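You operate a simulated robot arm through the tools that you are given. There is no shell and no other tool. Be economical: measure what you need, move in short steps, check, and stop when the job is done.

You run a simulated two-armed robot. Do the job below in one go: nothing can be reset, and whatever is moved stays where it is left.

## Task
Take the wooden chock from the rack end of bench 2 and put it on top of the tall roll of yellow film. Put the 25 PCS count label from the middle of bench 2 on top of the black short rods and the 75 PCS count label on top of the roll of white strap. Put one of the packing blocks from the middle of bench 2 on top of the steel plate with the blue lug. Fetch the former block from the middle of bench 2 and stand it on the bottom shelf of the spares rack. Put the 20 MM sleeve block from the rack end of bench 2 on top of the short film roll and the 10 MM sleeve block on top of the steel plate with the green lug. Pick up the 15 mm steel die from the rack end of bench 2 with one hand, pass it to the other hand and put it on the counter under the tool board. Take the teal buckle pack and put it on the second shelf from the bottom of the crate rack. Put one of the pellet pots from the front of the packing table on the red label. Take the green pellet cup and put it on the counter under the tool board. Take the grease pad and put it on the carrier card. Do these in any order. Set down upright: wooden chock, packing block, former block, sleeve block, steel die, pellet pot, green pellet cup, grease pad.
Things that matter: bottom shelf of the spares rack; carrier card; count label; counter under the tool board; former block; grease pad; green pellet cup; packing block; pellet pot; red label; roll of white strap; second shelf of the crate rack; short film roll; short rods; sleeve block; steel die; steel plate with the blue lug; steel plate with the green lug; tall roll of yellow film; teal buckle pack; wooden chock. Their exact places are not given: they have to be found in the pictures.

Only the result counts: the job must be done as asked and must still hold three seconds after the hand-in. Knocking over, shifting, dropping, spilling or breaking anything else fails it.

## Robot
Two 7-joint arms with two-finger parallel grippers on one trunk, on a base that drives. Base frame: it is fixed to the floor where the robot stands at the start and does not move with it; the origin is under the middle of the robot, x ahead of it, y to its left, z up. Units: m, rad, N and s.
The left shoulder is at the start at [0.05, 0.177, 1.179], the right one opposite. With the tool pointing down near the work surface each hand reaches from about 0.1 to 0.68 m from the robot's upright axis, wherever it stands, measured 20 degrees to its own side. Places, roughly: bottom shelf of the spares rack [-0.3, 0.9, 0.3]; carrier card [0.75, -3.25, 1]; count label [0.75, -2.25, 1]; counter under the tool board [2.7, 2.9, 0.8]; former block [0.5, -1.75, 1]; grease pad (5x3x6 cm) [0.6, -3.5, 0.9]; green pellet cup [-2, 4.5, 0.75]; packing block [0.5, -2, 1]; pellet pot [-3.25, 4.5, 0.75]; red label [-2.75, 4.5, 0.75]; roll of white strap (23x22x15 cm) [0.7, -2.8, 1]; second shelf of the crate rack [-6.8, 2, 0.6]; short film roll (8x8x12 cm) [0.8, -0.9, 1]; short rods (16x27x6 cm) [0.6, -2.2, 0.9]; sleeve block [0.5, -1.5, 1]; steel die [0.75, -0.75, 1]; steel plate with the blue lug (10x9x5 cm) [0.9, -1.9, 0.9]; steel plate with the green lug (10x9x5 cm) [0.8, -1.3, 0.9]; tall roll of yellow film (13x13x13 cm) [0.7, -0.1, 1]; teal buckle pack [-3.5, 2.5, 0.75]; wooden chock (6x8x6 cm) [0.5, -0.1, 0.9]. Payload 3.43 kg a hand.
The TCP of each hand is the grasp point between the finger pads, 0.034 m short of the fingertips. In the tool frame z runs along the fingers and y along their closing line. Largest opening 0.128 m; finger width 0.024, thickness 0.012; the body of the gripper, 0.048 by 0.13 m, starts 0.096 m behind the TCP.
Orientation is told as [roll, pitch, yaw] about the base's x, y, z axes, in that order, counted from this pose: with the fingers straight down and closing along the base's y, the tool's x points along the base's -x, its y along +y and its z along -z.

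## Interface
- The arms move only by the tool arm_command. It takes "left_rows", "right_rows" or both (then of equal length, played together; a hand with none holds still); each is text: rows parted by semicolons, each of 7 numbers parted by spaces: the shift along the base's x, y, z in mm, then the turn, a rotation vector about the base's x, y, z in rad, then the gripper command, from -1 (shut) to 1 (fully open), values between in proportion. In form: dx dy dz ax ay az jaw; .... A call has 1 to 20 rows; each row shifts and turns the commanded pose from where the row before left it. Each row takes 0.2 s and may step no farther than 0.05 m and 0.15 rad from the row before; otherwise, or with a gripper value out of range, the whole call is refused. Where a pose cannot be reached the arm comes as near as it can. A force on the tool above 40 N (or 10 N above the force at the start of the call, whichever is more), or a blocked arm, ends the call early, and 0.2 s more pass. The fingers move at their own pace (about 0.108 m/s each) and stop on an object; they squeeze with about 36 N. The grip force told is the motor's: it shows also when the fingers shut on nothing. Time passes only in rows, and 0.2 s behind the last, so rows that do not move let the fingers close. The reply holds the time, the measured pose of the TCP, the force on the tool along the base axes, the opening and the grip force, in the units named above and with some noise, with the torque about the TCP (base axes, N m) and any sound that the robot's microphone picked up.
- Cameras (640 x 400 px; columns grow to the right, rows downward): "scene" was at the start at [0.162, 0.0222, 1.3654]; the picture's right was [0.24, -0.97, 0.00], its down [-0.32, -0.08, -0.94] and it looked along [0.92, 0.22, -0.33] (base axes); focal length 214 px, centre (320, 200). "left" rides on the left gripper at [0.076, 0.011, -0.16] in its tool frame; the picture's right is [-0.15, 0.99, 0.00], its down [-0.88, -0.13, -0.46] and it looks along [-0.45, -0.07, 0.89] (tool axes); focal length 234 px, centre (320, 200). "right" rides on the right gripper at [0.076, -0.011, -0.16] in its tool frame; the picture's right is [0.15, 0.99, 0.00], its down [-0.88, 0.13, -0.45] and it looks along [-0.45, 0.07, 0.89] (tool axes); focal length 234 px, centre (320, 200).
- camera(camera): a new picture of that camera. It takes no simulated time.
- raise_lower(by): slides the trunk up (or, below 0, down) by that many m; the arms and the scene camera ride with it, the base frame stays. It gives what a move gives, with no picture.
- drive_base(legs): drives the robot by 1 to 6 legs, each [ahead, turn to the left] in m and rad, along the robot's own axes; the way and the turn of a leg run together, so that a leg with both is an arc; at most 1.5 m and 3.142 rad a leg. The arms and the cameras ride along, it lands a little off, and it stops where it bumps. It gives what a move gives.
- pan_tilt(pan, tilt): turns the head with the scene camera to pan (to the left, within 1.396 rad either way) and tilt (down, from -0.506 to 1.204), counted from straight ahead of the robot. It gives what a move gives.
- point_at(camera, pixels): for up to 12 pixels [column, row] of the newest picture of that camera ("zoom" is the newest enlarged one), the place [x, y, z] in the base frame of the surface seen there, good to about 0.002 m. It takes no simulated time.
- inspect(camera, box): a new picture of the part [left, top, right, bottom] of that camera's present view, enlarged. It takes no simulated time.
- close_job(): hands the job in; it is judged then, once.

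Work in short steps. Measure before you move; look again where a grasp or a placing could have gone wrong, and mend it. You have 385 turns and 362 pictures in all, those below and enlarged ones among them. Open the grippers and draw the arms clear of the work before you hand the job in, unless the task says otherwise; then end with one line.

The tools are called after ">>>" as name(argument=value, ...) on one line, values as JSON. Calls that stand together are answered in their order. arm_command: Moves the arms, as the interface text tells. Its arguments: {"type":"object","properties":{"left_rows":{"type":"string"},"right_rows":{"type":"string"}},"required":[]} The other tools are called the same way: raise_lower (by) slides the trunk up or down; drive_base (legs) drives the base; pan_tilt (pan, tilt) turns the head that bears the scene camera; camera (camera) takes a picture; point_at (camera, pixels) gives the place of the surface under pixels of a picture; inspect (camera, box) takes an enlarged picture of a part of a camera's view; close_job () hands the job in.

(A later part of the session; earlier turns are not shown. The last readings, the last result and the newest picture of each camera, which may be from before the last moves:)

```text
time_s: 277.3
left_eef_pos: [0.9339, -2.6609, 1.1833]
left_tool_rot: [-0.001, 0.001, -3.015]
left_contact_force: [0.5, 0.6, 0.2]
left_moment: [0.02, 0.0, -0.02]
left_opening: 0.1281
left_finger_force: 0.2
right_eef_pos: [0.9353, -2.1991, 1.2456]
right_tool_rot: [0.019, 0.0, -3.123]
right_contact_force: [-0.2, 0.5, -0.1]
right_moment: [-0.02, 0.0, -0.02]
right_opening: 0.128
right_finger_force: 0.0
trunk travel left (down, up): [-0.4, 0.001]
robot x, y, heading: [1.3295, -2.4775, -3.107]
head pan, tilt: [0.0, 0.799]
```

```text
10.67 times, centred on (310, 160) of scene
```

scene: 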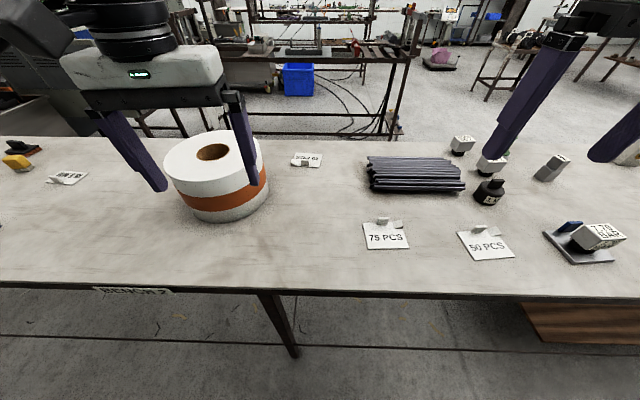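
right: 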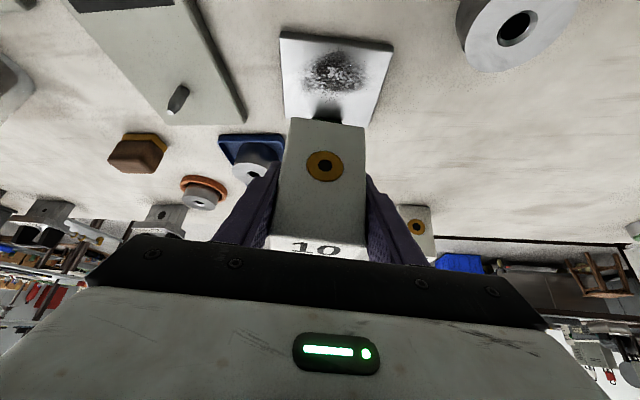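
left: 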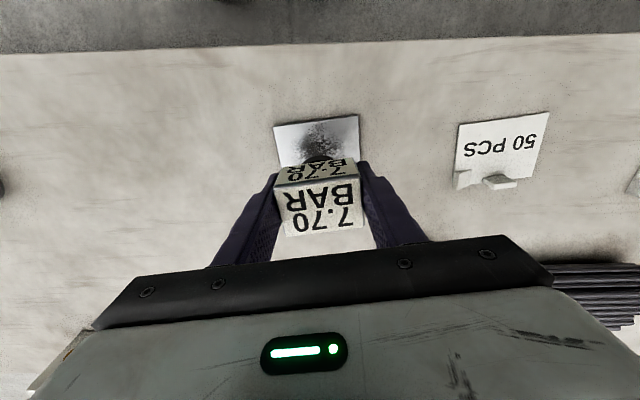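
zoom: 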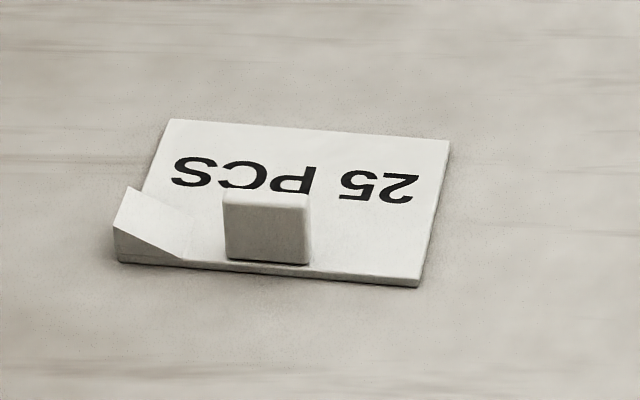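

Each label has a small upright tab to grip, with a wedge beside one end, so I should close across the tab's thin side (along x). I measure the 75 tab precisely.

>>> inspect(camera="scene", box=[365, 210, 405, 235])

>>> point_at(camera="scene", pixels=[[212, 150], [185, 165], [240, 165], [215, 178], [220, 140], [385, 165], [440, 165], [460, 175], [370, 185], [420, 188], [445, 190], [400, 175]])

```text
16.00 times, centred on (385, 222) of scene
```

zoom: 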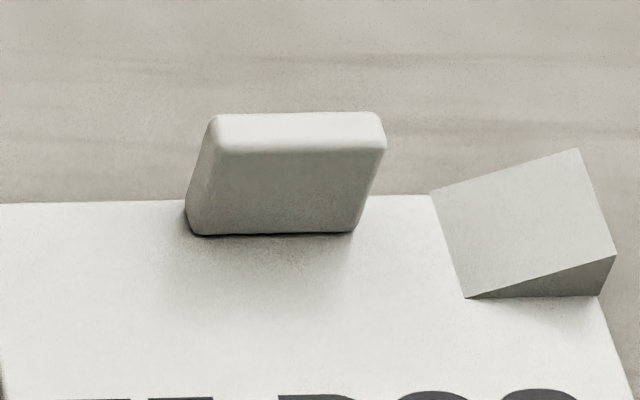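

```text
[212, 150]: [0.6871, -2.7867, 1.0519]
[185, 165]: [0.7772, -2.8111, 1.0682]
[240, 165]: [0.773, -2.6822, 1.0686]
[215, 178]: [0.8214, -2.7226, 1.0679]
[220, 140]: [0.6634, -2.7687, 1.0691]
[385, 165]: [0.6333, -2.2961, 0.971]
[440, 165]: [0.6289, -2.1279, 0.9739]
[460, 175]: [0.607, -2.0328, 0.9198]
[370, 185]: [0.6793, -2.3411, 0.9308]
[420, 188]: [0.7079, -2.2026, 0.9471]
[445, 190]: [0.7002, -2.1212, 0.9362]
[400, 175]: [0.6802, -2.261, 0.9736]
```

>>> point_at(camera="zoom", pixels=[[225, 120], [370, 118], [225, 145], [378, 143], [200, 228], [350, 228], [290, 190], [290, 135], [580, 155], [440, 195], [470, 290], [608, 255]])

```text
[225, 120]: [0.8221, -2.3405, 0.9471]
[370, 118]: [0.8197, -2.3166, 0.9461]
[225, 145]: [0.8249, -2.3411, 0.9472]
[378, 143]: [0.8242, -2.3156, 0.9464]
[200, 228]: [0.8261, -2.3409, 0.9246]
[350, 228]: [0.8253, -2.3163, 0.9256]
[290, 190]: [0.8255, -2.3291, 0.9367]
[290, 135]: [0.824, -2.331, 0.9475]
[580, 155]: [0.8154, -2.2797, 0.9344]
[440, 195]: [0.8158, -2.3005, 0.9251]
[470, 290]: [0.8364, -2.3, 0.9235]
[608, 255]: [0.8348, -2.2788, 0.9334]
```

Tab: x 0.819–0.826, y -2.341..-2.316, z up to 0.947. I take it with the right hand turned by a quarter so that it closes along x.

>>> arm_command(right_rows="-10 -12 -17 0 0 0.1466 0.5;-10 -12 -17 0 0 0.1466 0.2;-10 -12 -18 0 0 0.1466 0;-10 -12 -18 0 0 0.1466 -0.2;-10 -12 -18 0 0 0.1466 -0.2;-10 -12 -18 0 0 0.1466 -0.2;-10 -12 -18 0 0 0.1466 -0.2;-10 -12 -18 0 0 0.1466 -0.2;-10 -11 -18 0 0 0.1466 -0.2;-11 -11 -18 0 0 0.1466 -0.2;-11.5 -11.5 -18 0 0 0.1466 -0.2;0 0 0 0 0 0 -0.2")

>>> camera(camera="right")

```text
time_s: 279.9
left_eef_pos: [0.9326, -2.6606, 1.1852]
left_tool_rot: [-0.001, 0.001, -3.014]
left_contact_force: [-0.6, 0.5, -0.1]
left_moment: [0.0, 0.0, 0.06]
left_opening: 0.1278
left_finger_force: 0.1
right_eef_pos: [1.0511, -2.3851, 1.0401]
right_tool_rot: [0.007, -0.002, -1.524]
right_contact_force: [0.2, -0.4, -0.1]
right_moment: [-0.01, 0.01, 0.02]
right_opening: 0.0512
right_finger_force: 0.1
right hand out of reach, approached as far as the arm can: row 6, 7, 8, 9, 10, 11
trunk travel left (down, up): [-0.4, 0.001]
robot x, y, heading: [1.3274, -2.4764, -3.112]
head pan, tilt: [0.0, 0.799]
```

```text
281 pictures are left
```

right: 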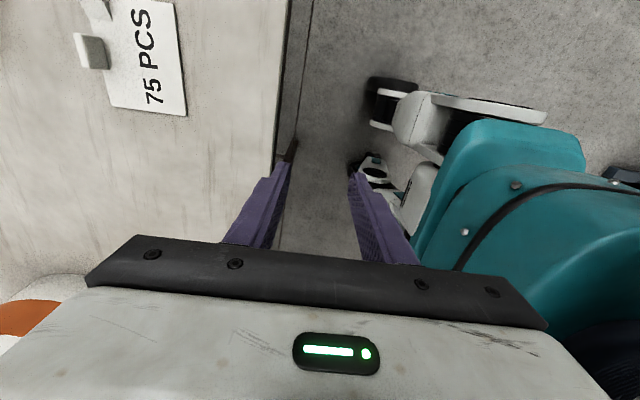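

That turn direction folds the wrist badly. I lift and turn the other way (to yaw ≈ +1.62) instead.

>>> arm_command(right_rows="-10 10 20 0 0 -0.148 -0.2;-10 10 20 0 0 -0.148 -0.2;-10 10 20 0 0 -0.148 -0.2;-10 15 20 0 0 -0.148 -0.2;-10 15 20 0 0 -0.148 -0.2;-10 15 20 0 0 -0.148 -0.2;-10 15 20 0 0 -0.148 -0.2;-10 15 20 0 0 -0.148 -0.2;-10 15 20 0 0 -0.148 -0.2;-10 15 10 0 0 -0.148 -0.2;-10 15 0 0 0 -0.148 -0.2;0 0 0 0 0 -0.148 -0.2;0 0 0 0 0 -0.148 -0.2;0 0 0 0 0 -0.148 -0.2;0 0 0 0 0 -0.148 -0.2;0 0 0 0 0 -0.148 -0.2;0 0 0 0 0 -0.148 -0.2;0 0 0 0 0 -0.148 -0.2;0 0 0 0 0 -0.148 -0.2;0 0 0 0 0 -0.148 -0.2")

```text
time_s: 284.1
left_eef_pos: [0.9339, -2.6609, 1.184]
left_tool_rot: [-0.002, 0.0, -3.015]
left_contact_force: [0.2, -0.1, -0.3]
left_moment: [0.0, 0.0, -0.01]
left_opening: 0.1283
left_finger_force: 0.0
right_eef_pos: [0.9419, -2.2346, 1.2304]
right_tool_rot: [0.02, 0.0, 1.809]
right_contact_force: [-0.5, 0.3, 0.6]
right_moment: [-0.01, 0.01, -0.02]
right_opening: 0.0514
right_finger_force: 0.1
trunk travel left (down, up): [-0.4, 0.001]
robot x, y, heading: [1.3261, -2.476, -3.111]
head pan, tilt: [0.0, 0.799]
```

This direction works. I approach above the 75 tab.

>>> arm_command(right_rows="-20 -15.7 -30 0 0 -0.06 -0.2;-20 -15.7 -30 0 0 -0.06 -0.2;-20 -15.7 -30 0 0 -0.06 -0.2;-20 -15.7 -30 0.001 -0.02 0 -0.2;-20 -15.7 -30 0 0 0 -0.2;-19.5 -15.7 -30 0 0 0 -0.2;0 0 0 0 0 0 -0.2")

>>> camera(camera="right")

```text
time_s: 285.7
left_eef_pos: [0.9322, -2.661, 1.1836]
left_tool_rot: [-0.003, 0.0, -3.014]
left_contact_force: [0.2, -0.8, -0.1]
left_moment: [-0.02, 0.07, 0.02]
left_opening: 0.1279
left_finger_force: 0.1
right_eef_pos: [0.828, -2.3225, 1.0514]
right_tool_rot: [0.002, 0.001, 1.63]
right_contact_force: [-0.6, -0.3, 0.0]
right_moment: [-0.01, 0.01, 0.02]
right_opening: 0.0512
right_finger_force: 0.3
right hand out of reach, approached as far as the arm can: row 6
trunk travel left (down, up): [-0.4, 0.001]
robot x, y, heading: [1.3247, -2.4774, -3.115]
head pan, tilt: [0.0, 0.799]
```

```text
280 pictures are left
```

right: 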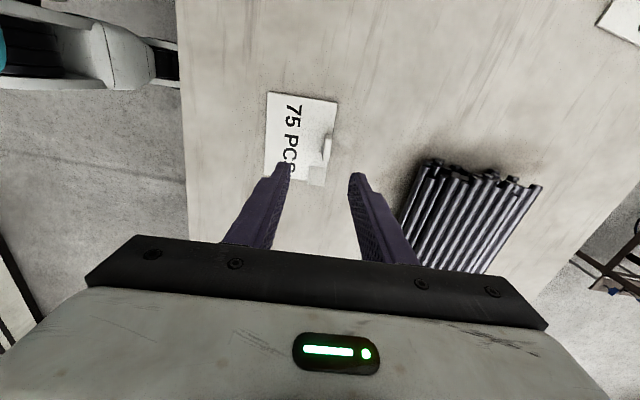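

Just 6 mm short, so I drive 3.5 cm nearer and correct.

>>> drive_base(legs=[[0.035, 0]])

>>> camera(camera="right")

```text
time_s: 286.6
left_eef_pos: [0.8975, -2.6631, 1.1833]
left_tool_rot: [-0.001, 0.002, -3.015]
left_contact_force: [-0.5, -0.2, -0.9]
left_moment: [0.0, -0.03, -0.02]
left_opening: 0.128
left_finger_force: 0.0
right_eef_pos: [0.792, -2.3231, 1.0506]
right_tool_rot: [0.001, 0.001, 1.632]
right_contact_force: [-0.2, -0.4, -0.1]
right_moment: [0.05, -0.08, 0.0]
right_opening: 0.0513
right_finger_force: 0.1
trunk travel left (down, up): [-0.4, 0.001]
robot x, y, heading: [1.2923, -2.4784, -3.111]
head pan, tilt: [0.0, 0.799]
```

```text
279 pictures are left
```

right: 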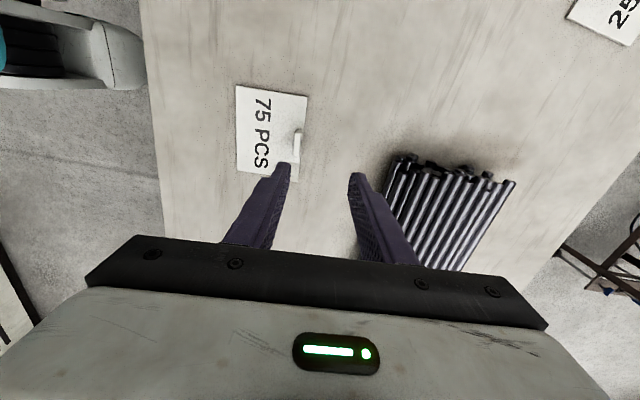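

I move over the tab, descend to just above it and check.

>>> arm_command(right_rows="30.5 -5.5 0 0 0 0 -0.2;0 0 -30 0 0 0 -0.2;0 0 -30 0 0 0 -0.2;0 0 0 0 0 0 -0.2")

>>> camera(camera="right")

>>> inspect(camera="scene", box=[350, 170, 470, 260])

```text
time_s: 287.6
left_eef_pos: [0.8989, -2.6615, 1.1844]
left_tool_rot: [-0.002, -0.001, -3.015]
left_contact_force: [0.9, 0.2, 0.1]
left_moment: [-0.02, -0.01, 0.02]
left_opening: 0.1281
left_finger_force: 0.0
right_eef_pos: [0.8247, -2.3264, 0.9906]
right_tool_rot: [0.002, 0.002, 1.632]
right_contact_force: [0.0, 0.5, -0.1]
right_moment: [-0.03, -0.01, 0.0]
right_opening: 0.0511
right_finger_force: 0.0
trunk travel left (down, up): [-0.4, 0.001]
robot x, y, heading: [1.2933, -2.4803, -3.116]
head pan, tilt: [0.0, 0.799]
```

```text
278 pictures are left
```

right: 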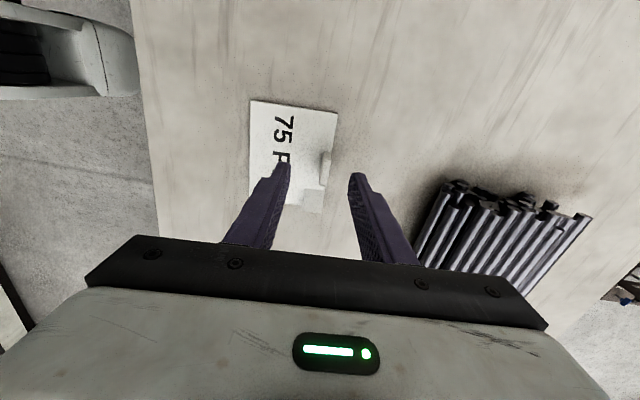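

```text
4.44 times, centred on (410, 215) of scene
```

zoom: 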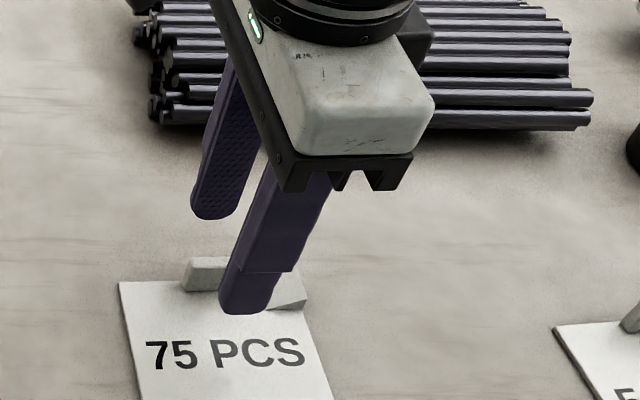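

Aligned. I descend 28 mm and close on the tab.

>>> arm_command(right_rows="-1 -2 -14 0 0 0 -0.2;0 0 -14 0 0 0 -0.2;0 0 0 0 0 0 -1;0 0 0 0 0 0 -1;0 0 0 0 0 0 -1;0 0 20 0 0 0 -1;0 0 30 0 0 0 -1")

>>> camera(camera="right")

>>> inspect(camera="scene", box=[350, 150, 470, 260])

```text
time_s: 289.2
left_eef_pos: [0.9, -2.6619, 1.1849]
left_tool_rot: [-0.002, -0.001, -3.013]
left_contact_force: [-0.1, 0.3, 0.4]
left_moment: [0.04, 0.03, 0.0]
left_opening: 0.128
left_finger_force: 0.1
right_eef_pos: [0.8277, -2.3217, 1.0175]
right_tool_rot: [0.003, 0.001, 1.632]
right_contact_force: [0.4, -0.1, -0.5]
right_moment: [0.01, 0.08, 0.01]
right_opening: 0.0066
right_finger_force: 36.0
right hand out of reach, approached as far as the arm can: row 1, 2
trunk travel left (down, up): [-0.4, 0.001]
robot x, y, heading: [1.2927, -2.4795, -3.11]
head pan, tilt: [0.0, 0.799]
```

```text
276 pictures are left
```

right: 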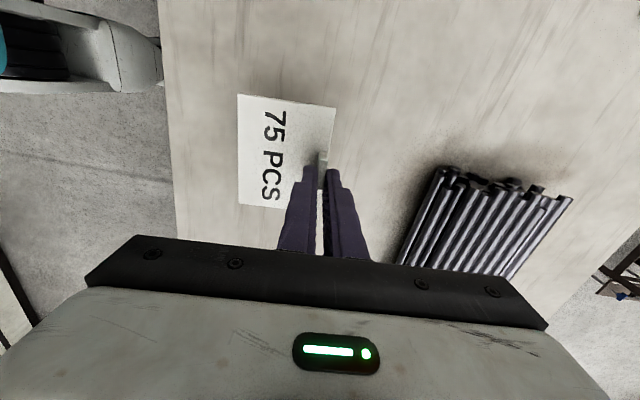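

```text
3.64 times, centred on (410, 205) of scene
```

zoom: 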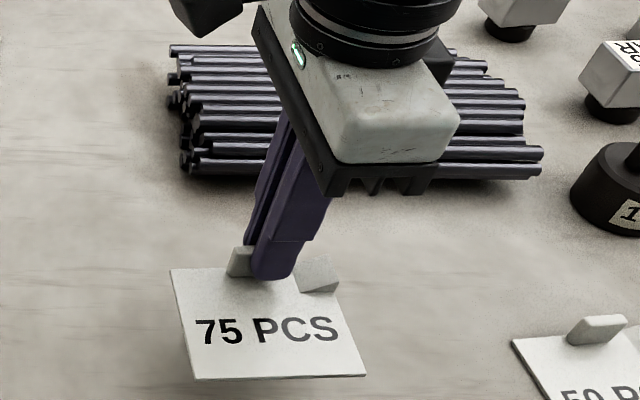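

The label is held. I raise it and move to y≈-2.93 for the strap roll.

>>> arm_command(right_rows="5 10 40 0 0 0 -1;5 10 40 0 0 0 -1;5 10 40 0 0 0 -1;5 10 40 0 0 0 -1")

>>> drive_base(legs=[[-0.12, 0], [0, 1.54], [0.46, 0], [0, -1.571], [0.11, 0]])

>>> pan_tilt(pan=-0.15, tilt=0.8)

>>> camera(camera="scene")

```text
time_s: 290.2
left_eef_pos: [0.9002, -2.663, 1.1842]
left_tool_rot: [-0.002, 0.0, -3.015]
left_contact_force: [0.5, -0.2, -0.2]
left_moment: [0.02, -0.01, 0.02]
left_opening: 0.1277
left_finger_force: 0.1
right_eef_pos: [0.8492, -2.2803, 1.179]
right_tool_rot: [0.002, 0.001, 1.631]
right_contact_force: [1.0, -0.1, 0.0]
right_moment: [0.01, -0.01, -0.01]
right_opening: 0.0063
right_finger_force: 35.7
trunk travel left (down, up): [-0.4, 0.001]
robot x, y, heading: [1.2955, -2.4786, -3.112]
head pan, tilt: [0.0, 0.799]
```

```text
time_s: 302.0
left_eef_pos: [0.8922, -3.1131, 1.1832]
left_tool_rot: [-0.002, 0.0, -3.04]
left_contact_force: [0.8, -0.1, -0.3]
left_moment: [0.0, -0.06, -0.01]
left_opening: 0.1281
left_finger_force: 0.1
right_eef_pos: [0.851, -2.7293, 1.1769]
right_tool_rot: [0.002, 0.001, 1.606]
right_contact_force: [0.0, 0.5, -1.1]
right_moment: [-0.03, -0.07, 0.01]
right_opening: 0.0065
right_finger_force: 36.1
trunk travel left (down, up): [-0.4, 0.001]
robot x, y, heading: [1.2926, -2.9387, -3.14]
head pan, tilt: [0.0, 0.799]
```

```text
time_s: 302.7
left_eef_pos: [0.8939, -3.1118, 1.1835]
left_tool_rot: [-0.003, -0.001, -3.041]
left_contact_force: [1.1, -0.6, -0.4]
left_moment: [-0.03, -0.03, -0.01]
left_opening: 0.1283
left_finger_force: 0.0
right_eef_pos: [0.8522, -2.7303, 1.178]
right_tool_rot: [0.005, 0.001, 1.605]
right_contact_force: [1.0, -0.3, -0.7]
right_moment: [0.0, 0.02, -0.01]
right_opening: 0.0065
right_finger_force: 35.7
trunk travel left (down, up): [-0.4, 0.001]
robot x, y, heading: [1.2935, -2.9353, -3.14]
head pan, tilt: [-0.15, 0.799]
```

```text
274 pictures are left
```

scene: 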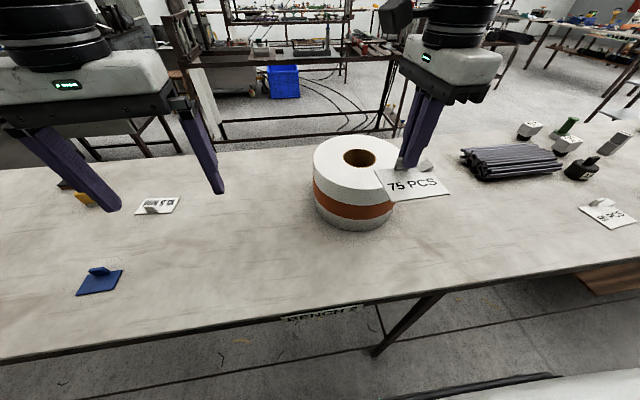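

I measure the strap roll's top rim and hole, and label corners.

>>> point_at(camera="scene", pixels=[[317, 162], [355, 138], [345, 185], [372, 187], [390, 150], [341, 158], [374, 158], [357, 169], [378, 173], [447, 193], [392, 200], [430, 172]])

```text
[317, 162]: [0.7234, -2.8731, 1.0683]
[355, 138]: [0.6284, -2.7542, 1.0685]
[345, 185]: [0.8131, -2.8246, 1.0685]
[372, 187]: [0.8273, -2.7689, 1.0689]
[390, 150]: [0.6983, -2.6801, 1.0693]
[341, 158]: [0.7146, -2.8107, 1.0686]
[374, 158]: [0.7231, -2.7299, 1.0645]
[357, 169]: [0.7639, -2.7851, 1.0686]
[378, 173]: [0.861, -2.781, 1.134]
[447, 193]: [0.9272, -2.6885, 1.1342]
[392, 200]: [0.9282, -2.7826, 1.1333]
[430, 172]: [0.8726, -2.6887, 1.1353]
```

Roll centre (0.728,-2.770), hole radius 0.041, outer 0.103. I turn the hand back to the natural yaw (label swings to the +y side) and aim for label centre ≈(0.728,-2.712).

>>> arm_command(right_rows="-11.7 -2.2 0 0 0 0.14 -1;-11.7 -2.2 0 0 0 0.14 -1;-11.7 -2.2 0 0 0 0.14 -1;-11.7 -2.2 0 0 0 0.14 -1;-11.7 -2.2 0 0 0 0.14 -1;-11.7 -2.2 0 0 0 0.14 -1;-11.7 -2.2 0 0 0 0.14 -1;-11.7 -2.2 0 0 0 0.14 -1;-11.7 -2.2 0 0 0 0.14 -1;-11.7 -2.2 0 0 0 0.14 -1;-11.7 -2.2 -20 0 0 0.14 -1;0 0 0 0 0 0 -1")

>>> inspect(camera="scene", box=[290, 80, 450, 240])

```text
time_s: 305.3
left_eef_pos: [0.8926, -3.112, 1.1842]
left_tool_rot: [-0.002, 0.0, -3.039]
left_contact_force: [0.2, 0.2, 0.1]
left_moment: [-0.01, -0.03, 0.01]
left_opening: 0.128
left_finger_force: 0.0
right_eef_pos: [0.7554, -2.7262, 1.1484]
right_tool_rot: [0.003, -0.001, -3.138]
right_contact_force: [-0.3, -0.4, -0.2]
right_moment: [0.02, 0.0, 0.01]
right_opening: 0.0064
right_finger_force: 36.0
right hand out of reach, approached as far as the arm can: row 7, 8, 9, 10, 11
trunk travel left (down, up): [-0.4, 0.001]
robot x, y, heading: [1.2905, -2.9362, -3.134]
head pan, tilt: [-0.15, 0.799]
```

```text
2.50 times, centred on (370, 160) of scene
```

zoom: 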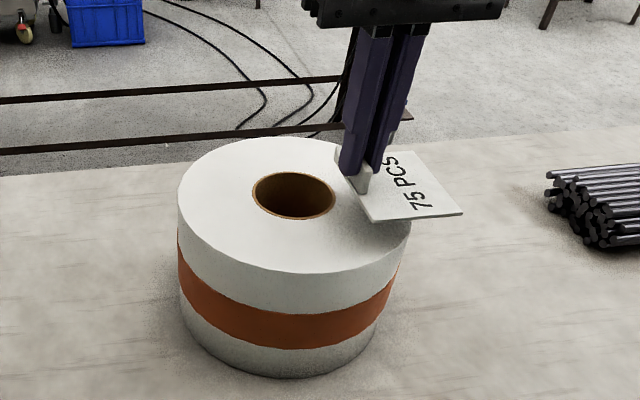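

Now at natural yaw; I move the remaining offset (-32,-28 mm).

>>> arm_command(right_rows="-16 -14 0 0 0 0 -1;-16 -14 0 0 0 0 -1;0 0 -10 0 0 0 -1;0 0 0 0 0 0 -1")

>>> inspect(camera="scene", box=[290, 80, 450, 240])

>>> point_at(camera="zoom", pixels=[[372, 216], [455, 212], [420, 190], [412, 160], [345, 170]])

```text
time_s: 306.3
left_eef_pos: [0.8926, -3.1132, 1.184]
left_tool_rot: [0.001, -0.001, -3.04]
left_contact_force: [-0.7, 0.0, 0.2]
left_moment: [0.0, -0.01, 0.05]
left_opening: 0.1278
left_finger_force: 0.0
right_eef_pos: [0.7557, -2.7303, 1.1307]
right_tool_rot: [0.003, 0.001, -3.137]
right_contact_force: [0.4, -0.3, -0.4]
right_moment: [-0.01, 0.0, -0.01]
right_opening: 0.0064
right_finger_force: 35.5
right hand out of reach, approached as far as the arm can: row 1, 2
trunk travel left (down, up): [-0.4, 0.001]
robot x, y, heading: [1.2939, -2.939, -3.136]
head pan, tilt: [-0.15, 0.799]
```

```text
2.50 times, centred on (370, 160) of scene
```

zoom: 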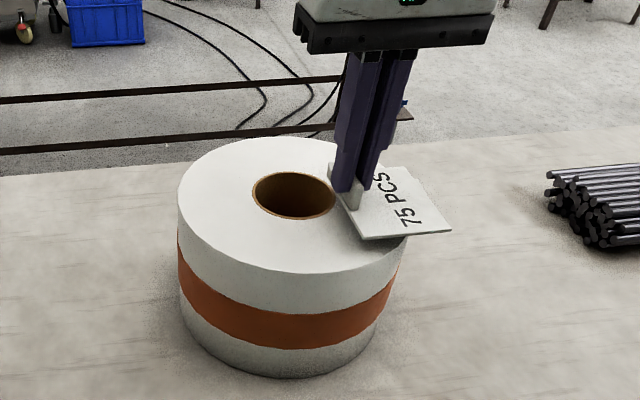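

```text
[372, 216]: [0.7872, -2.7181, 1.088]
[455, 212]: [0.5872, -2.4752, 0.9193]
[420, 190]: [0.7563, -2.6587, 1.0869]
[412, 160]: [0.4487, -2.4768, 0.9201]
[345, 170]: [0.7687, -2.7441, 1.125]
```

The arm is at its limit, so I let the base do it: a small turn left (+0.06) and 1.5 cm ahead.

>>> drive_base(legs=[[0, 0.06], [0.015, 0]])

>>> inspect(camera="scene", box=[290, 80, 450, 240])

```text
time_s: 307.5
left_eef_pos: [0.8879, -3.1359, 1.1839]
left_tool_rot: [-0.001, 0.0, -2.98]
left_contact_force: [-0.1, -0.1, 0.8]
left_moment: [-0.05, 0.01, 0.02]
left_opening: 0.1282
left_finger_force: 0.1
right_eef_pos: [0.7281, -2.7653, 1.1306]
right_tool_rot: [0.0, 0.002, -3.076]
right_contact_force: [0.2, -0.5, -1.3]
right_moment: [0.0, 0.01, -0.01]
right_opening: 0.0065
right_finger_force: 35.8
trunk travel left (down, up): [-0.4, 0.001]
robot x, y, heading: [1.2736, -2.936, -3.078]
head pan, tilt: [-0.15, 0.799]
```

```text
2.50 times, centred on (370, 160) of scene
```

zoom: 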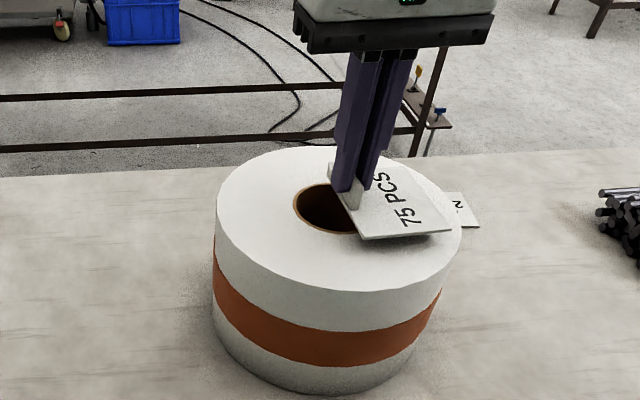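

Well placed. I shift +7 mm in y and lower until contact.

>>> arm_command(right_rows="0 7 -5 0 0 0 -1;0 0 -6 0 0 0 -1;0 0 -3 0 0 0 -1;0 0 -2 0 0 0 -1;0 0 0 0 0 0 -1")

>>> inspect(camera="scene", box=[290, 80, 450, 240])

```text
time_s: 308.7
left_eef_pos: [0.8899, -3.138, 1.1836]
left_tool_rot: [-0.003, -0.002, -2.979]
left_contact_force: [-0.1, -0.5, -0.6]
left_moment: [-0.01, 0.0, -0.01]
left_opening: 0.1281
left_finger_force: 0.0
right_eef_pos: [0.7273, -2.7561, 1.1167]
right_tool_rot: [0.003, -0.001, -3.078]
right_contact_force: [-2.1, 2.6, 12.1]
right_moment: [0.2, -0.59, 0.11]
right_opening: 0.0062
right_finger_force: 36.0
trunk travel left (down, up): [-0.4, 0.001]
robot x, y, heading: [1.2778, -2.9403, -3.075]
head pan, tilt: [-0.15, 0.799]
```

```text
2.50 times, centred on (370, 160) of scene
```

zoom: 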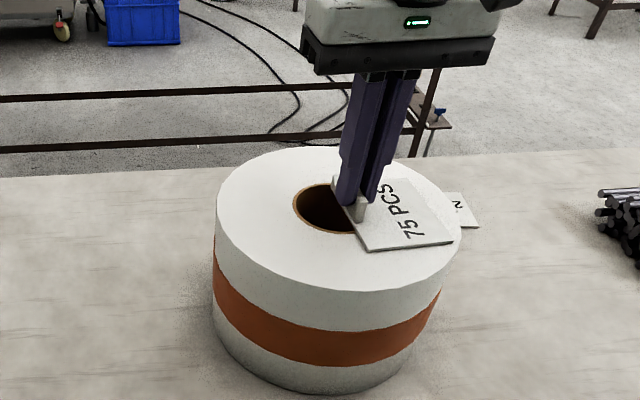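

Contact at 12 N. I release gently and lift away.

>>> arm_command(right_rows="0 0 0 0 0 0 -0.7;0 0 0 0 0 0 -0.5;0 0 30 0 0 0 -0.5;0 0 45 0 0 0 -0.3;0 10 45 0 0 0 0;20 20 0 0 0 0 1;40 20 0 0 0 0 1")

>>> inspect(camera="scene", box=[290, 80, 450, 240])

```text
time_s: 310.3
left_eef_pos: [0.8903, -3.1355, 1.1851]
left_tool_rot: [-0.001, -0.001, -2.982]
left_contact_force: [-1.0, -0.2, -1.1]
left_moment: [-0.02, 0.03, -0.04]
left_opening: 0.1282
left_finger_force: 0.1
right_eef_pos: [0.7991, -2.6834, 1.2373]
right_tool_rot: [0.003, 0.0, -3.078]
right_contact_force: [1.2, -0.6, 0.8]
right_moment: [-0.01, 0.01, 0.0]
right_opening: 0.1281
right_finger_force: 0.0
right hand out of reach, approached as far as the arm can: row 4, 5
trunk travel left (down, up): [-0.4, 0.001]
robot x, y, heading: [1.2704, -2.9427, -3.077]
head pan, tilt: [-0.15, 0.799]
```

```text
2.50 times, centred on (370, 160) of scene
```

zoom: 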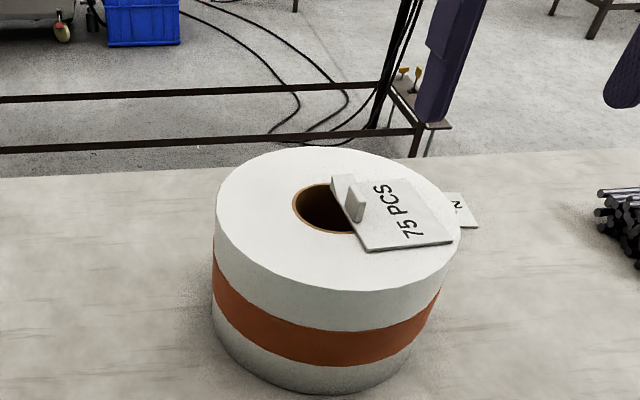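

The 75 label lies on the strap roll. Now I look left for the grease pad and carrier card.

>>> pan_tilt(pan=0.5, tilt=0.7)

>>> camera(camera="scene")

```text
time_s: 311.4
left_eef_pos: [0.8889, -3.1372, 1.1841]
left_tool_rot: [-0.003, 0.0, -2.979]
left_contact_force: [0.2, -0.8, 0.2]
left_moment: [0.01, 0.0, -0.02]
left_opening: 0.1277
left_finger_force: 0.1
right_eef_pos: [0.797, -2.6844, 1.2363]
right_tool_rot: [0.001, 0.0, -3.079]
right_contact_force: [0.0, 0.5, -0.5]
right_moment: [0.0, -0.02, -0.01]
right_opening: 0.1281
right_finger_force: 0.2
trunk travel left (down, up): [-0.4, 0.001]
robot x, y, heading: [1.2775, -2.9402, -3.078]
head pan, tilt: [0.499, 0.7]
```

```text
268 pictures are left
```

scene: 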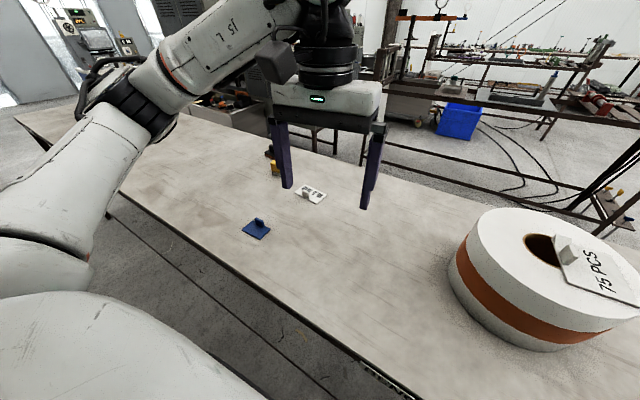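

I shift the base to y≈-3.3 to see and reach these.

>>> drive_base(legs=[[-0.13, 0], [0, 1.507], [0.36, 0], [0, -1.571], [0.12, 0]])

>>> pan_tilt(pan=0.0, tilt=0.8)

>>> camera(camera="scene")

```text
time_s: 323.0
left_eef_pos: [0.8963, -3.47, 1.1839]
left_tool_rot: [-0.003, 0.0, -3.035]
left_contact_force: [-0.4, 0.1, -0.3]
left_moment: [0.03, 0.0, 0.02]
left_opening: 0.128
left_finger_force: 0.1
right_eef_pos: [0.8304, -3.0133, 1.2353]
right_tool_rot: [0.002, 0.001, -3.132]
right_contact_force: [-0.8, 0.0, -0.2]
right_moment: [0.0, -0.04, -0.05]
right_opening: 0.128
right_finger_force: 0.1
trunk travel left (down, up): [-0.4, 0.001]
robot x, y, heading: [1.2959, -3.2911, -3.132]
head pan, tilt: [0.499, 0.7]
```

```text
time_s: 323.9
left_eef_pos: [0.8976, -3.4688, 1.1837]
left_tool_rot: [-0.001, -0.001, -3.036]
left_contact_force: [-0.1, -0.1, 0.3]
left_moment: [-0.01, -0.01, 0.02]
left_opening: 0.128
left_finger_force: 0.0
right_eef_pos: [0.8312, -3.0126, 1.2362]
right_tool_rot: [0.001, 0.001, -3.132]
right_contact_force: [-0.7, -1.0, 0.0]
right_moment: [-0.03, 0.01, -0.03]
right_opening: 0.1279
right_finger_force: 0.1
trunk travel left (down, up): [-0.4, 0.001]
robot x, y, heading: [1.2952, -3.2968, -3.129]
head pan, tilt: [0.0, 0.799]
```

```text
267 pictures are left
```

scene: 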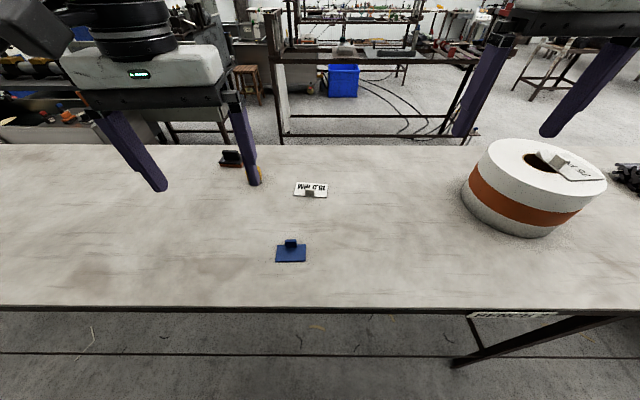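

>>> inspect(camera="scene", box=[200, 130, 350, 270])

>>> camera(camera="left")

```text
2.86 times, centred on (275, 200) of scene
```

zoom: 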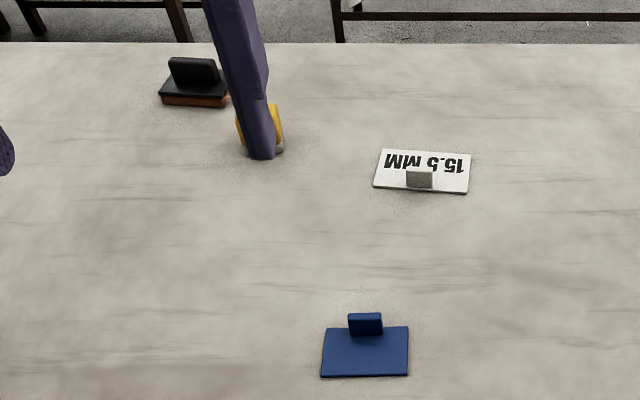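

```text
265 pictures are left
```

left: 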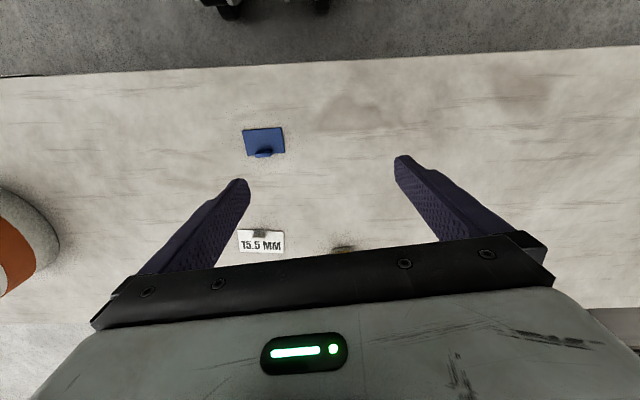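

I move the left hand aside to see the yellow item, and zoom on each piece.

>>> arm_command(left_rows="40 -40 0 0 0 0 1;40 -30 0 0 0 0 1")

>>> inspect(camera="scene", box=[205, 135, 275, 185])

>>> inspect(camera="scene", box=[265, 170, 345, 275])

```text
refused: row 1 steps farther than a row can; nothing moved
```

```text
8.00 times, centred on (240, 160) of scene
```

zoom: 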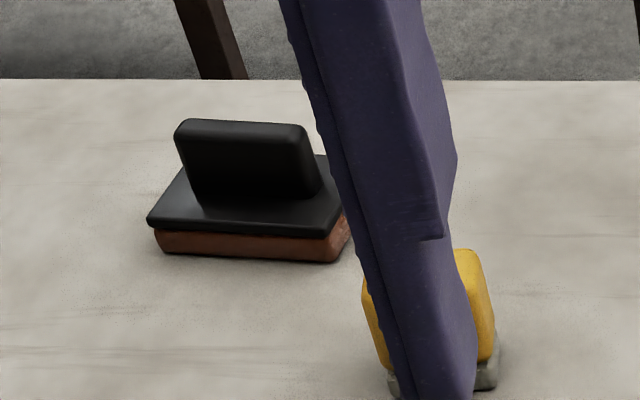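

```text
3.81 times, centred on (305, 222) of scene
```

zoom: 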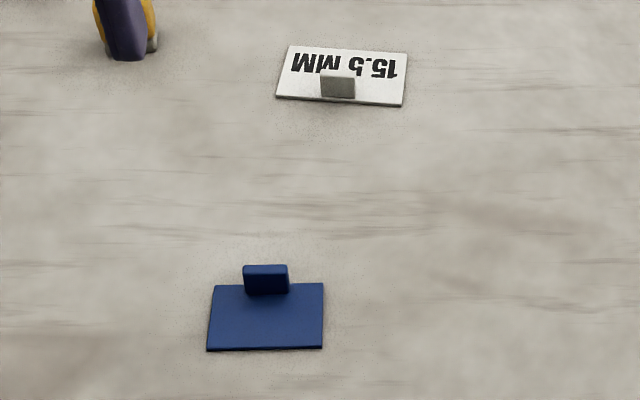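

I measure the blue card, the 15.5 MM card and both pads.

>>> point_at(camera="zoom", pixels=[[215, 286], [322, 285], [210, 346], [320, 345], [265, 270], [290, 48], [405, 55], [280, 95], [403, 102], [338, 85], [150, 40], [265, 320]])

>>> point_at(camera="scene", pixels=[[229, 158], [222, 165], [246, 166], [264, 172], [253, 180], [264, 181]])

```text
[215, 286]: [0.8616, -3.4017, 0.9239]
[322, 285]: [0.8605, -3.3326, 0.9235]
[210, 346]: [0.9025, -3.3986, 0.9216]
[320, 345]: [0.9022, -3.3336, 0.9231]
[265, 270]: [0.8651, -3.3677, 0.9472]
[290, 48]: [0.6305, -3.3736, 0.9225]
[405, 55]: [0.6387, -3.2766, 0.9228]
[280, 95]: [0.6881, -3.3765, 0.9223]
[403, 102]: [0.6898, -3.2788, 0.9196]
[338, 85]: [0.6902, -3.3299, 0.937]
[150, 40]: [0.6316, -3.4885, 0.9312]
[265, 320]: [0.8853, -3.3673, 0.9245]
```

```text
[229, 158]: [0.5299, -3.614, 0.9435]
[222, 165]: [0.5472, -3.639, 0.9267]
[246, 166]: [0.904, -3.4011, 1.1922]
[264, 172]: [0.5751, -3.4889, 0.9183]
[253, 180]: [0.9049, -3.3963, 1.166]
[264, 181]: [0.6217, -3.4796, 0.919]
```

By the rough places the white "15.5 MM" card (0.66,-3.33) matches the carrier card better than the blue one (0.88,-3.37). I look closely at both for more evidence.

>>> arm_command(left_rows="35 -25 0 0 0 0 1;35 -30 0 0 0 0 1")

>>> inspect(camera="scene", box=[285, 175, 335, 205])

>>> inspect(camera="scene", box=[265, 230, 325, 270])

>>> inspect(camera="scene", box=[205, 140, 285, 190])

```text
time_s: 324.5
left_eef_pos: [0.9708, -3.5229, 1.1835]
left_tool_rot: [-0.002, -0.001, -3.036]
left_contact_force: [0.1, -0.2, 0.3]
left_moment: [0.03, 0.02, 0.02]
left_opening: 0.128
left_finger_force: 0.0
right_eef_pos: [0.8326, -3.0125, 1.2362]
right_tool_rot: [0.001, 0.0, -3.133]
right_contact_force: [0.7, -0.4, 0.1]
right_moment: [0.01, 0.0, 0.03]
right_opening: 0.1282
right_finger_force: 0.1
trunk travel left (down, up): [-0.4, 0.001]
robot x, y, heading: [1.2942, -3.2933, -3.13]
head pan, tilt: [0.0, 0.799]
```

```text
12.80 times, centred on (310, 190) of scene
```

zoom: 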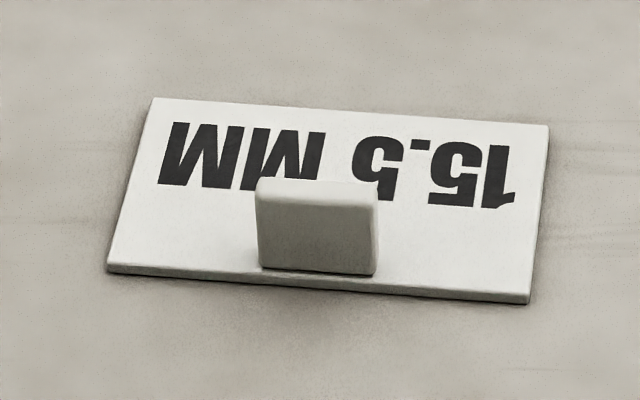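

```text
10.00 times, centred on (295, 250) of scene
```

zoom: 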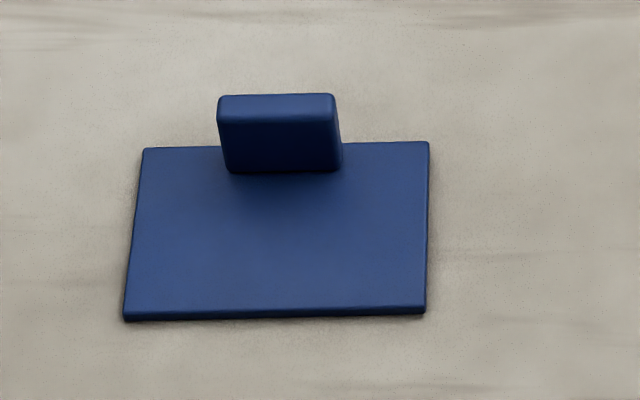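

```text
8.00 times, centred on (245, 165) of scene
```

zoom: 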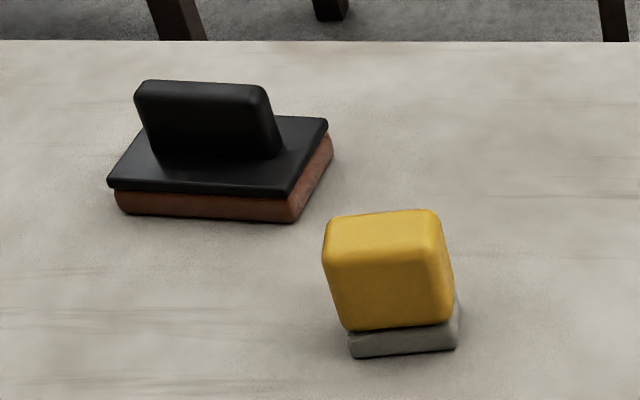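

The yellow block on a grey pad at (0.60,-3.49) matches the grease pad; it and the card are easier from the front side. I check whether I can round the far (-y) end of the bench.

>>> pan_tilt(pan=1.2, tilt=0.4)

>>> camera(camera="scene")

```text
time_s: 325.9
left_eef_pos: [0.9699, -3.5241, 1.1843]
left_tool_rot: [-0.002, -0.003, -3.036]
left_contact_force: [0.6, -1.0, -0.1]
left_moment: [-0.01, 0.01, 0.03]
left_opening: 0.1281
left_finger_force: 0.0
right_eef_pos: [0.8309, -3.0118, 1.2362]
right_tool_rot: [0.002, -0.001, -3.131]
right_contact_force: [-0.2, 0.1, 0.4]
right_moment: [-0.04, 0.01, 0.0]
right_opening: 0.128
right_finger_force: 0.0
trunk travel left (down, up): [-0.4, 0.001]
robot x, y, heading: [1.2958, -3.2937, -3.132]
head pan, tilt: [1.201, 0.4]
```

```text
259 pictures are left
```

scene: 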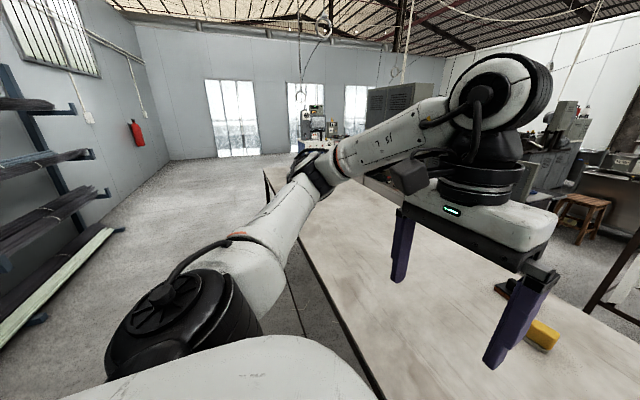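

I measure the bench end and objects beyond.

>>> point_at(camera="scene", pixels=[[266, 172], [280, 165], [262, 190], [230, 165], [312, 148], [350, 130], [300, 155], [200, 200], [570, 215], [290, 160]])

```text
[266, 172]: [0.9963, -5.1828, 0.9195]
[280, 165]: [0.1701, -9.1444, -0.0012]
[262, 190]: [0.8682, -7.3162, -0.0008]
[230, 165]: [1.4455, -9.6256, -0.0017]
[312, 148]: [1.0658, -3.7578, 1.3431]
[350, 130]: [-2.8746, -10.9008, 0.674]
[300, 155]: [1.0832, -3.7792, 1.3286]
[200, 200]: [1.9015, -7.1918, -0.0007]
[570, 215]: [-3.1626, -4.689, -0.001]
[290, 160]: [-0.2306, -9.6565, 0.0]
```

The bench ends at y=-5.18 with open floor beyond. I drive round that end.

>>> drive_base(legs=[[-0.15, 0], [0, 1.561], [1.5, 0], [1.0, 0], [0, -1.571]])

>>> pan_tilt(pan=0.0, tilt=0.3)

>>> camera(camera="scene")

>>> pan_tilt(pan=-0.8, tilt=0.5)

>>> camera(camera="scene")

```text
time_s: 346.7
left_eef_pos: [1.1821, -6.0307, 1.1843]
left_tool_rot: [-0.002, -0.002, -2.992]
left_contact_force: [-0.9, 0.1, 0.3]
left_moment: [0.0, 0.05, -0.01]
left_opening: 0.1281
left_finger_force: 0.1
right_eef_pos: [1.0217, -5.5267, 1.2359]
right_tool_rot: [0.002, 0.001, -3.09]
right_contact_force: [0.3, -0.6, 0.9]
right_moment: [-0.01, 0.0, -0.03]
right_opening: 0.1282
right_finger_force: 0.1
trunk travel left (down, up): [-0.4, 0.001]
robot x, y, heading: [1.4948, -5.7868, -3.088]
head pan, tilt: [1.201, 0.4]
```

```text
time_s: 348.1
left_eef_pos: [1.1811, -6.0306, 1.1836]
left_tool_rot: [-0.002, -0.001, -2.991]
left_contact_force: [0.6, -0.2, -1.0]
left_moment: [0.0, -0.02, -0.01]
left_opening: 0.1282
left_finger_force: 0.0
right_eef_pos: [1.0223, -5.5273, 1.2359]
right_tool_rot: [0.003, 0.001, -3.088]
right_contact_force: [0.9, -0.2, -0.3]
right_moment: [-0.01, 0.03, 0.02]
right_opening: 0.1281
right_finger_force: 0.1
trunk travel left (down, up): [-0.4, 0.001]
robot x, y, heading: [1.501, -5.7865, -3.089]
head pan, tilt: [0.0, 0.3]
```

```text
258 pictures are left
```

scene: 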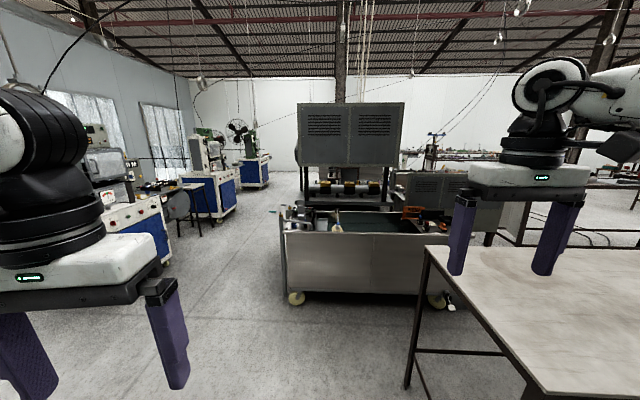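

```text
time_s: 349.2
left_eef_pos: [1.1807, -6.0306, 1.1839]
left_tool_rot: [-0.001, -0.001, -2.992]
left_contact_force: [0.4, 0.3, -0.8]
left_moment: [0.03, 0.04, 0.04]
left_opening: 0.128
left_finger_force: 0.2
right_eef_pos: [1.0216, -5.5279, 1.2357]
right_tool_rot: [0.001, 0.0, -3.09]
right_contact_force: [0.2, -0.2, -1.1]
right_moment: [-0.03, 0.01, 0.02]
right_opening: 0.1281
right_finger_force: 0.0
trunk travel left (down, up): [-0.4, 0.001]
robot x, y, heading: [1.4977, -5.7888, -3.089]
head pan, tilt: [-0.799, 0.499]
```

```text
257 pictures are left
```

scene: 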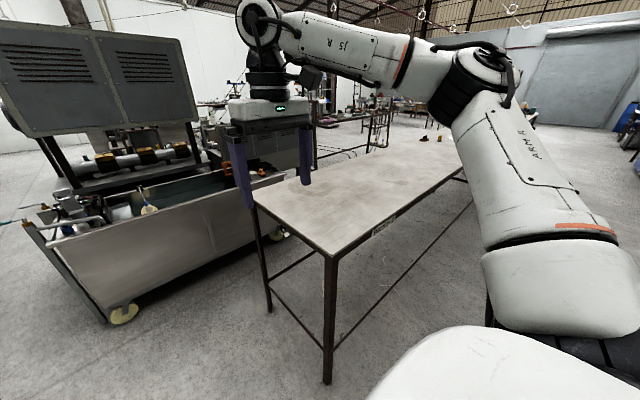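

A machine stands near the front of the bench end. I measure its corners and the gap.

>>> point_at(camera="scene", pixels=[[120, 318], [110, 300], [272, 236], [287, 180], [268, 305], [215, 255], [160, 270], [228, 190], [300, 250], [318, 150]])

```text
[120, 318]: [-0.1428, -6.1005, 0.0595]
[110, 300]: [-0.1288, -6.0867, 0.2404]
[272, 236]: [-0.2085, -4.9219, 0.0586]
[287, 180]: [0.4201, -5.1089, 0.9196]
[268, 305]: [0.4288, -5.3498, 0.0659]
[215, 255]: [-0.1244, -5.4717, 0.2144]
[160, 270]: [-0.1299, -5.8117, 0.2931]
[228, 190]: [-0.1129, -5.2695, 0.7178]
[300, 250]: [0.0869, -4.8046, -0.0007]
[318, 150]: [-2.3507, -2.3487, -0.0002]
```

The gap there is only 0.55 m, so I return north behind the bench, to y≈-0.75, to pick the 15 mm die.

>>> drive_base(legs=[[0, -1.623], [1.5, 0], [1.5, 0], [1.5, 0], [0.54, 0]])

```text
time_s: 377.2
left_eef_pos: [1.0847, -0.4705, 1.1848]
left_tool_rot: [-0.002, -0.001, 1.714]
left_contact_force: [-0.4, -0.6, -0.4]
left_moment: [-0.01, -0.02, -0.01]
left_opening: 0.128
left_finger_force: 0.0
right_eef_pos: [1.5904, -0.3151, 1.2366]
right_tool_rot: [0.001, 0.0, 1.617]
right_contact_force: [-0.4, 0.2, -0.5]
right_moment: [-0.01, -0.01, 0.01]
right_opening: 0.1281
right_finger_force: 0.0
trunk travel left (down, up): [-0.4, 0.001]
robot x, y, heading: [1.328, -0.7847, 1.62]
head pan, tilt: [-0.799, 0.499]
```

I turn to face the bench with a backing arc.

>>> drive_base(legs=[[0.13, 0], [-0.15, 1.52], [0.12, 0]])

>>> pan_tilt(pan=-0.3, tilt=0.8)

>>> camera(camera="scene")

```text
time_s: 382.9
left_eef_pos: [0.9565, -0.9582, 1.185]
left_tool_rot: [-0.001, 0.0, -3.096]
left_contact_force: [-0.5, -1.2, 0.9]
left_moment: [0.0, -0.03, -0.02]
left_opening: 0.128
left_finger_force: 0.1
right_eef_pos: [0.8507, -0.4408, 1.2352]
right_tool_rot: [0.004, 0.002, 3.09]
right_contact_force: [0.1, 0.2, 0.3]
right_moment: [-0.02, -0.04, -0.02]
right_opening: 0.1279
right_finger_force: 0.1
trunk travel left (down, up): [-0.4, 0.001]
robot x, y, heading: [1.3014, -0.747, 3.09]
head pan, tilt: [-0.799, 0.499]
```

```text
time_s: 383.8
left_eef_pos: [0.9579, -0.9586, 1.1856]
left_tool_rot: [0.001, -0.002, -3.096]
left_contact_force: [-0.2, 0.6, 0.4]
left_moment: [0.02, -0.02, -0.01]
left_opening: 0.1279
left_finger_force: 0.0
right_eef_pos: [0.8514, -0.4406, 1.2359]
right_tool_rot: [0.002, 0.001, 3.092]
right_contact_force: [-0.5, -0.6, 0.5]
right_moment: [-0.03, 0.03, 0.0]
right_opening: 0.1281
right_finger_force: 0.0
trunk travel left (down, up): [-0.4, 0.001]
robot x, y, heading: [1.2963, -0.746, 3.091]
head pan, tilt: [-0.3, 0.799]
```

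```text
256 pictures are left
```

scene: 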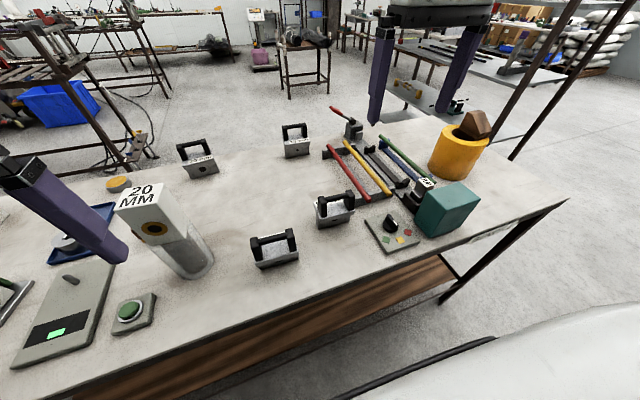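

I enlarge the 15 mm die.

>>> inspect(camera="scene", box=[300, 180, 370, 235])

```text
7.27 times, centred on (335, 208) of scene
```

zoom: 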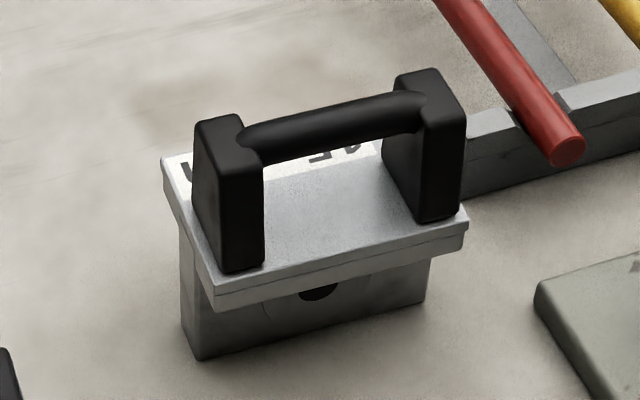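

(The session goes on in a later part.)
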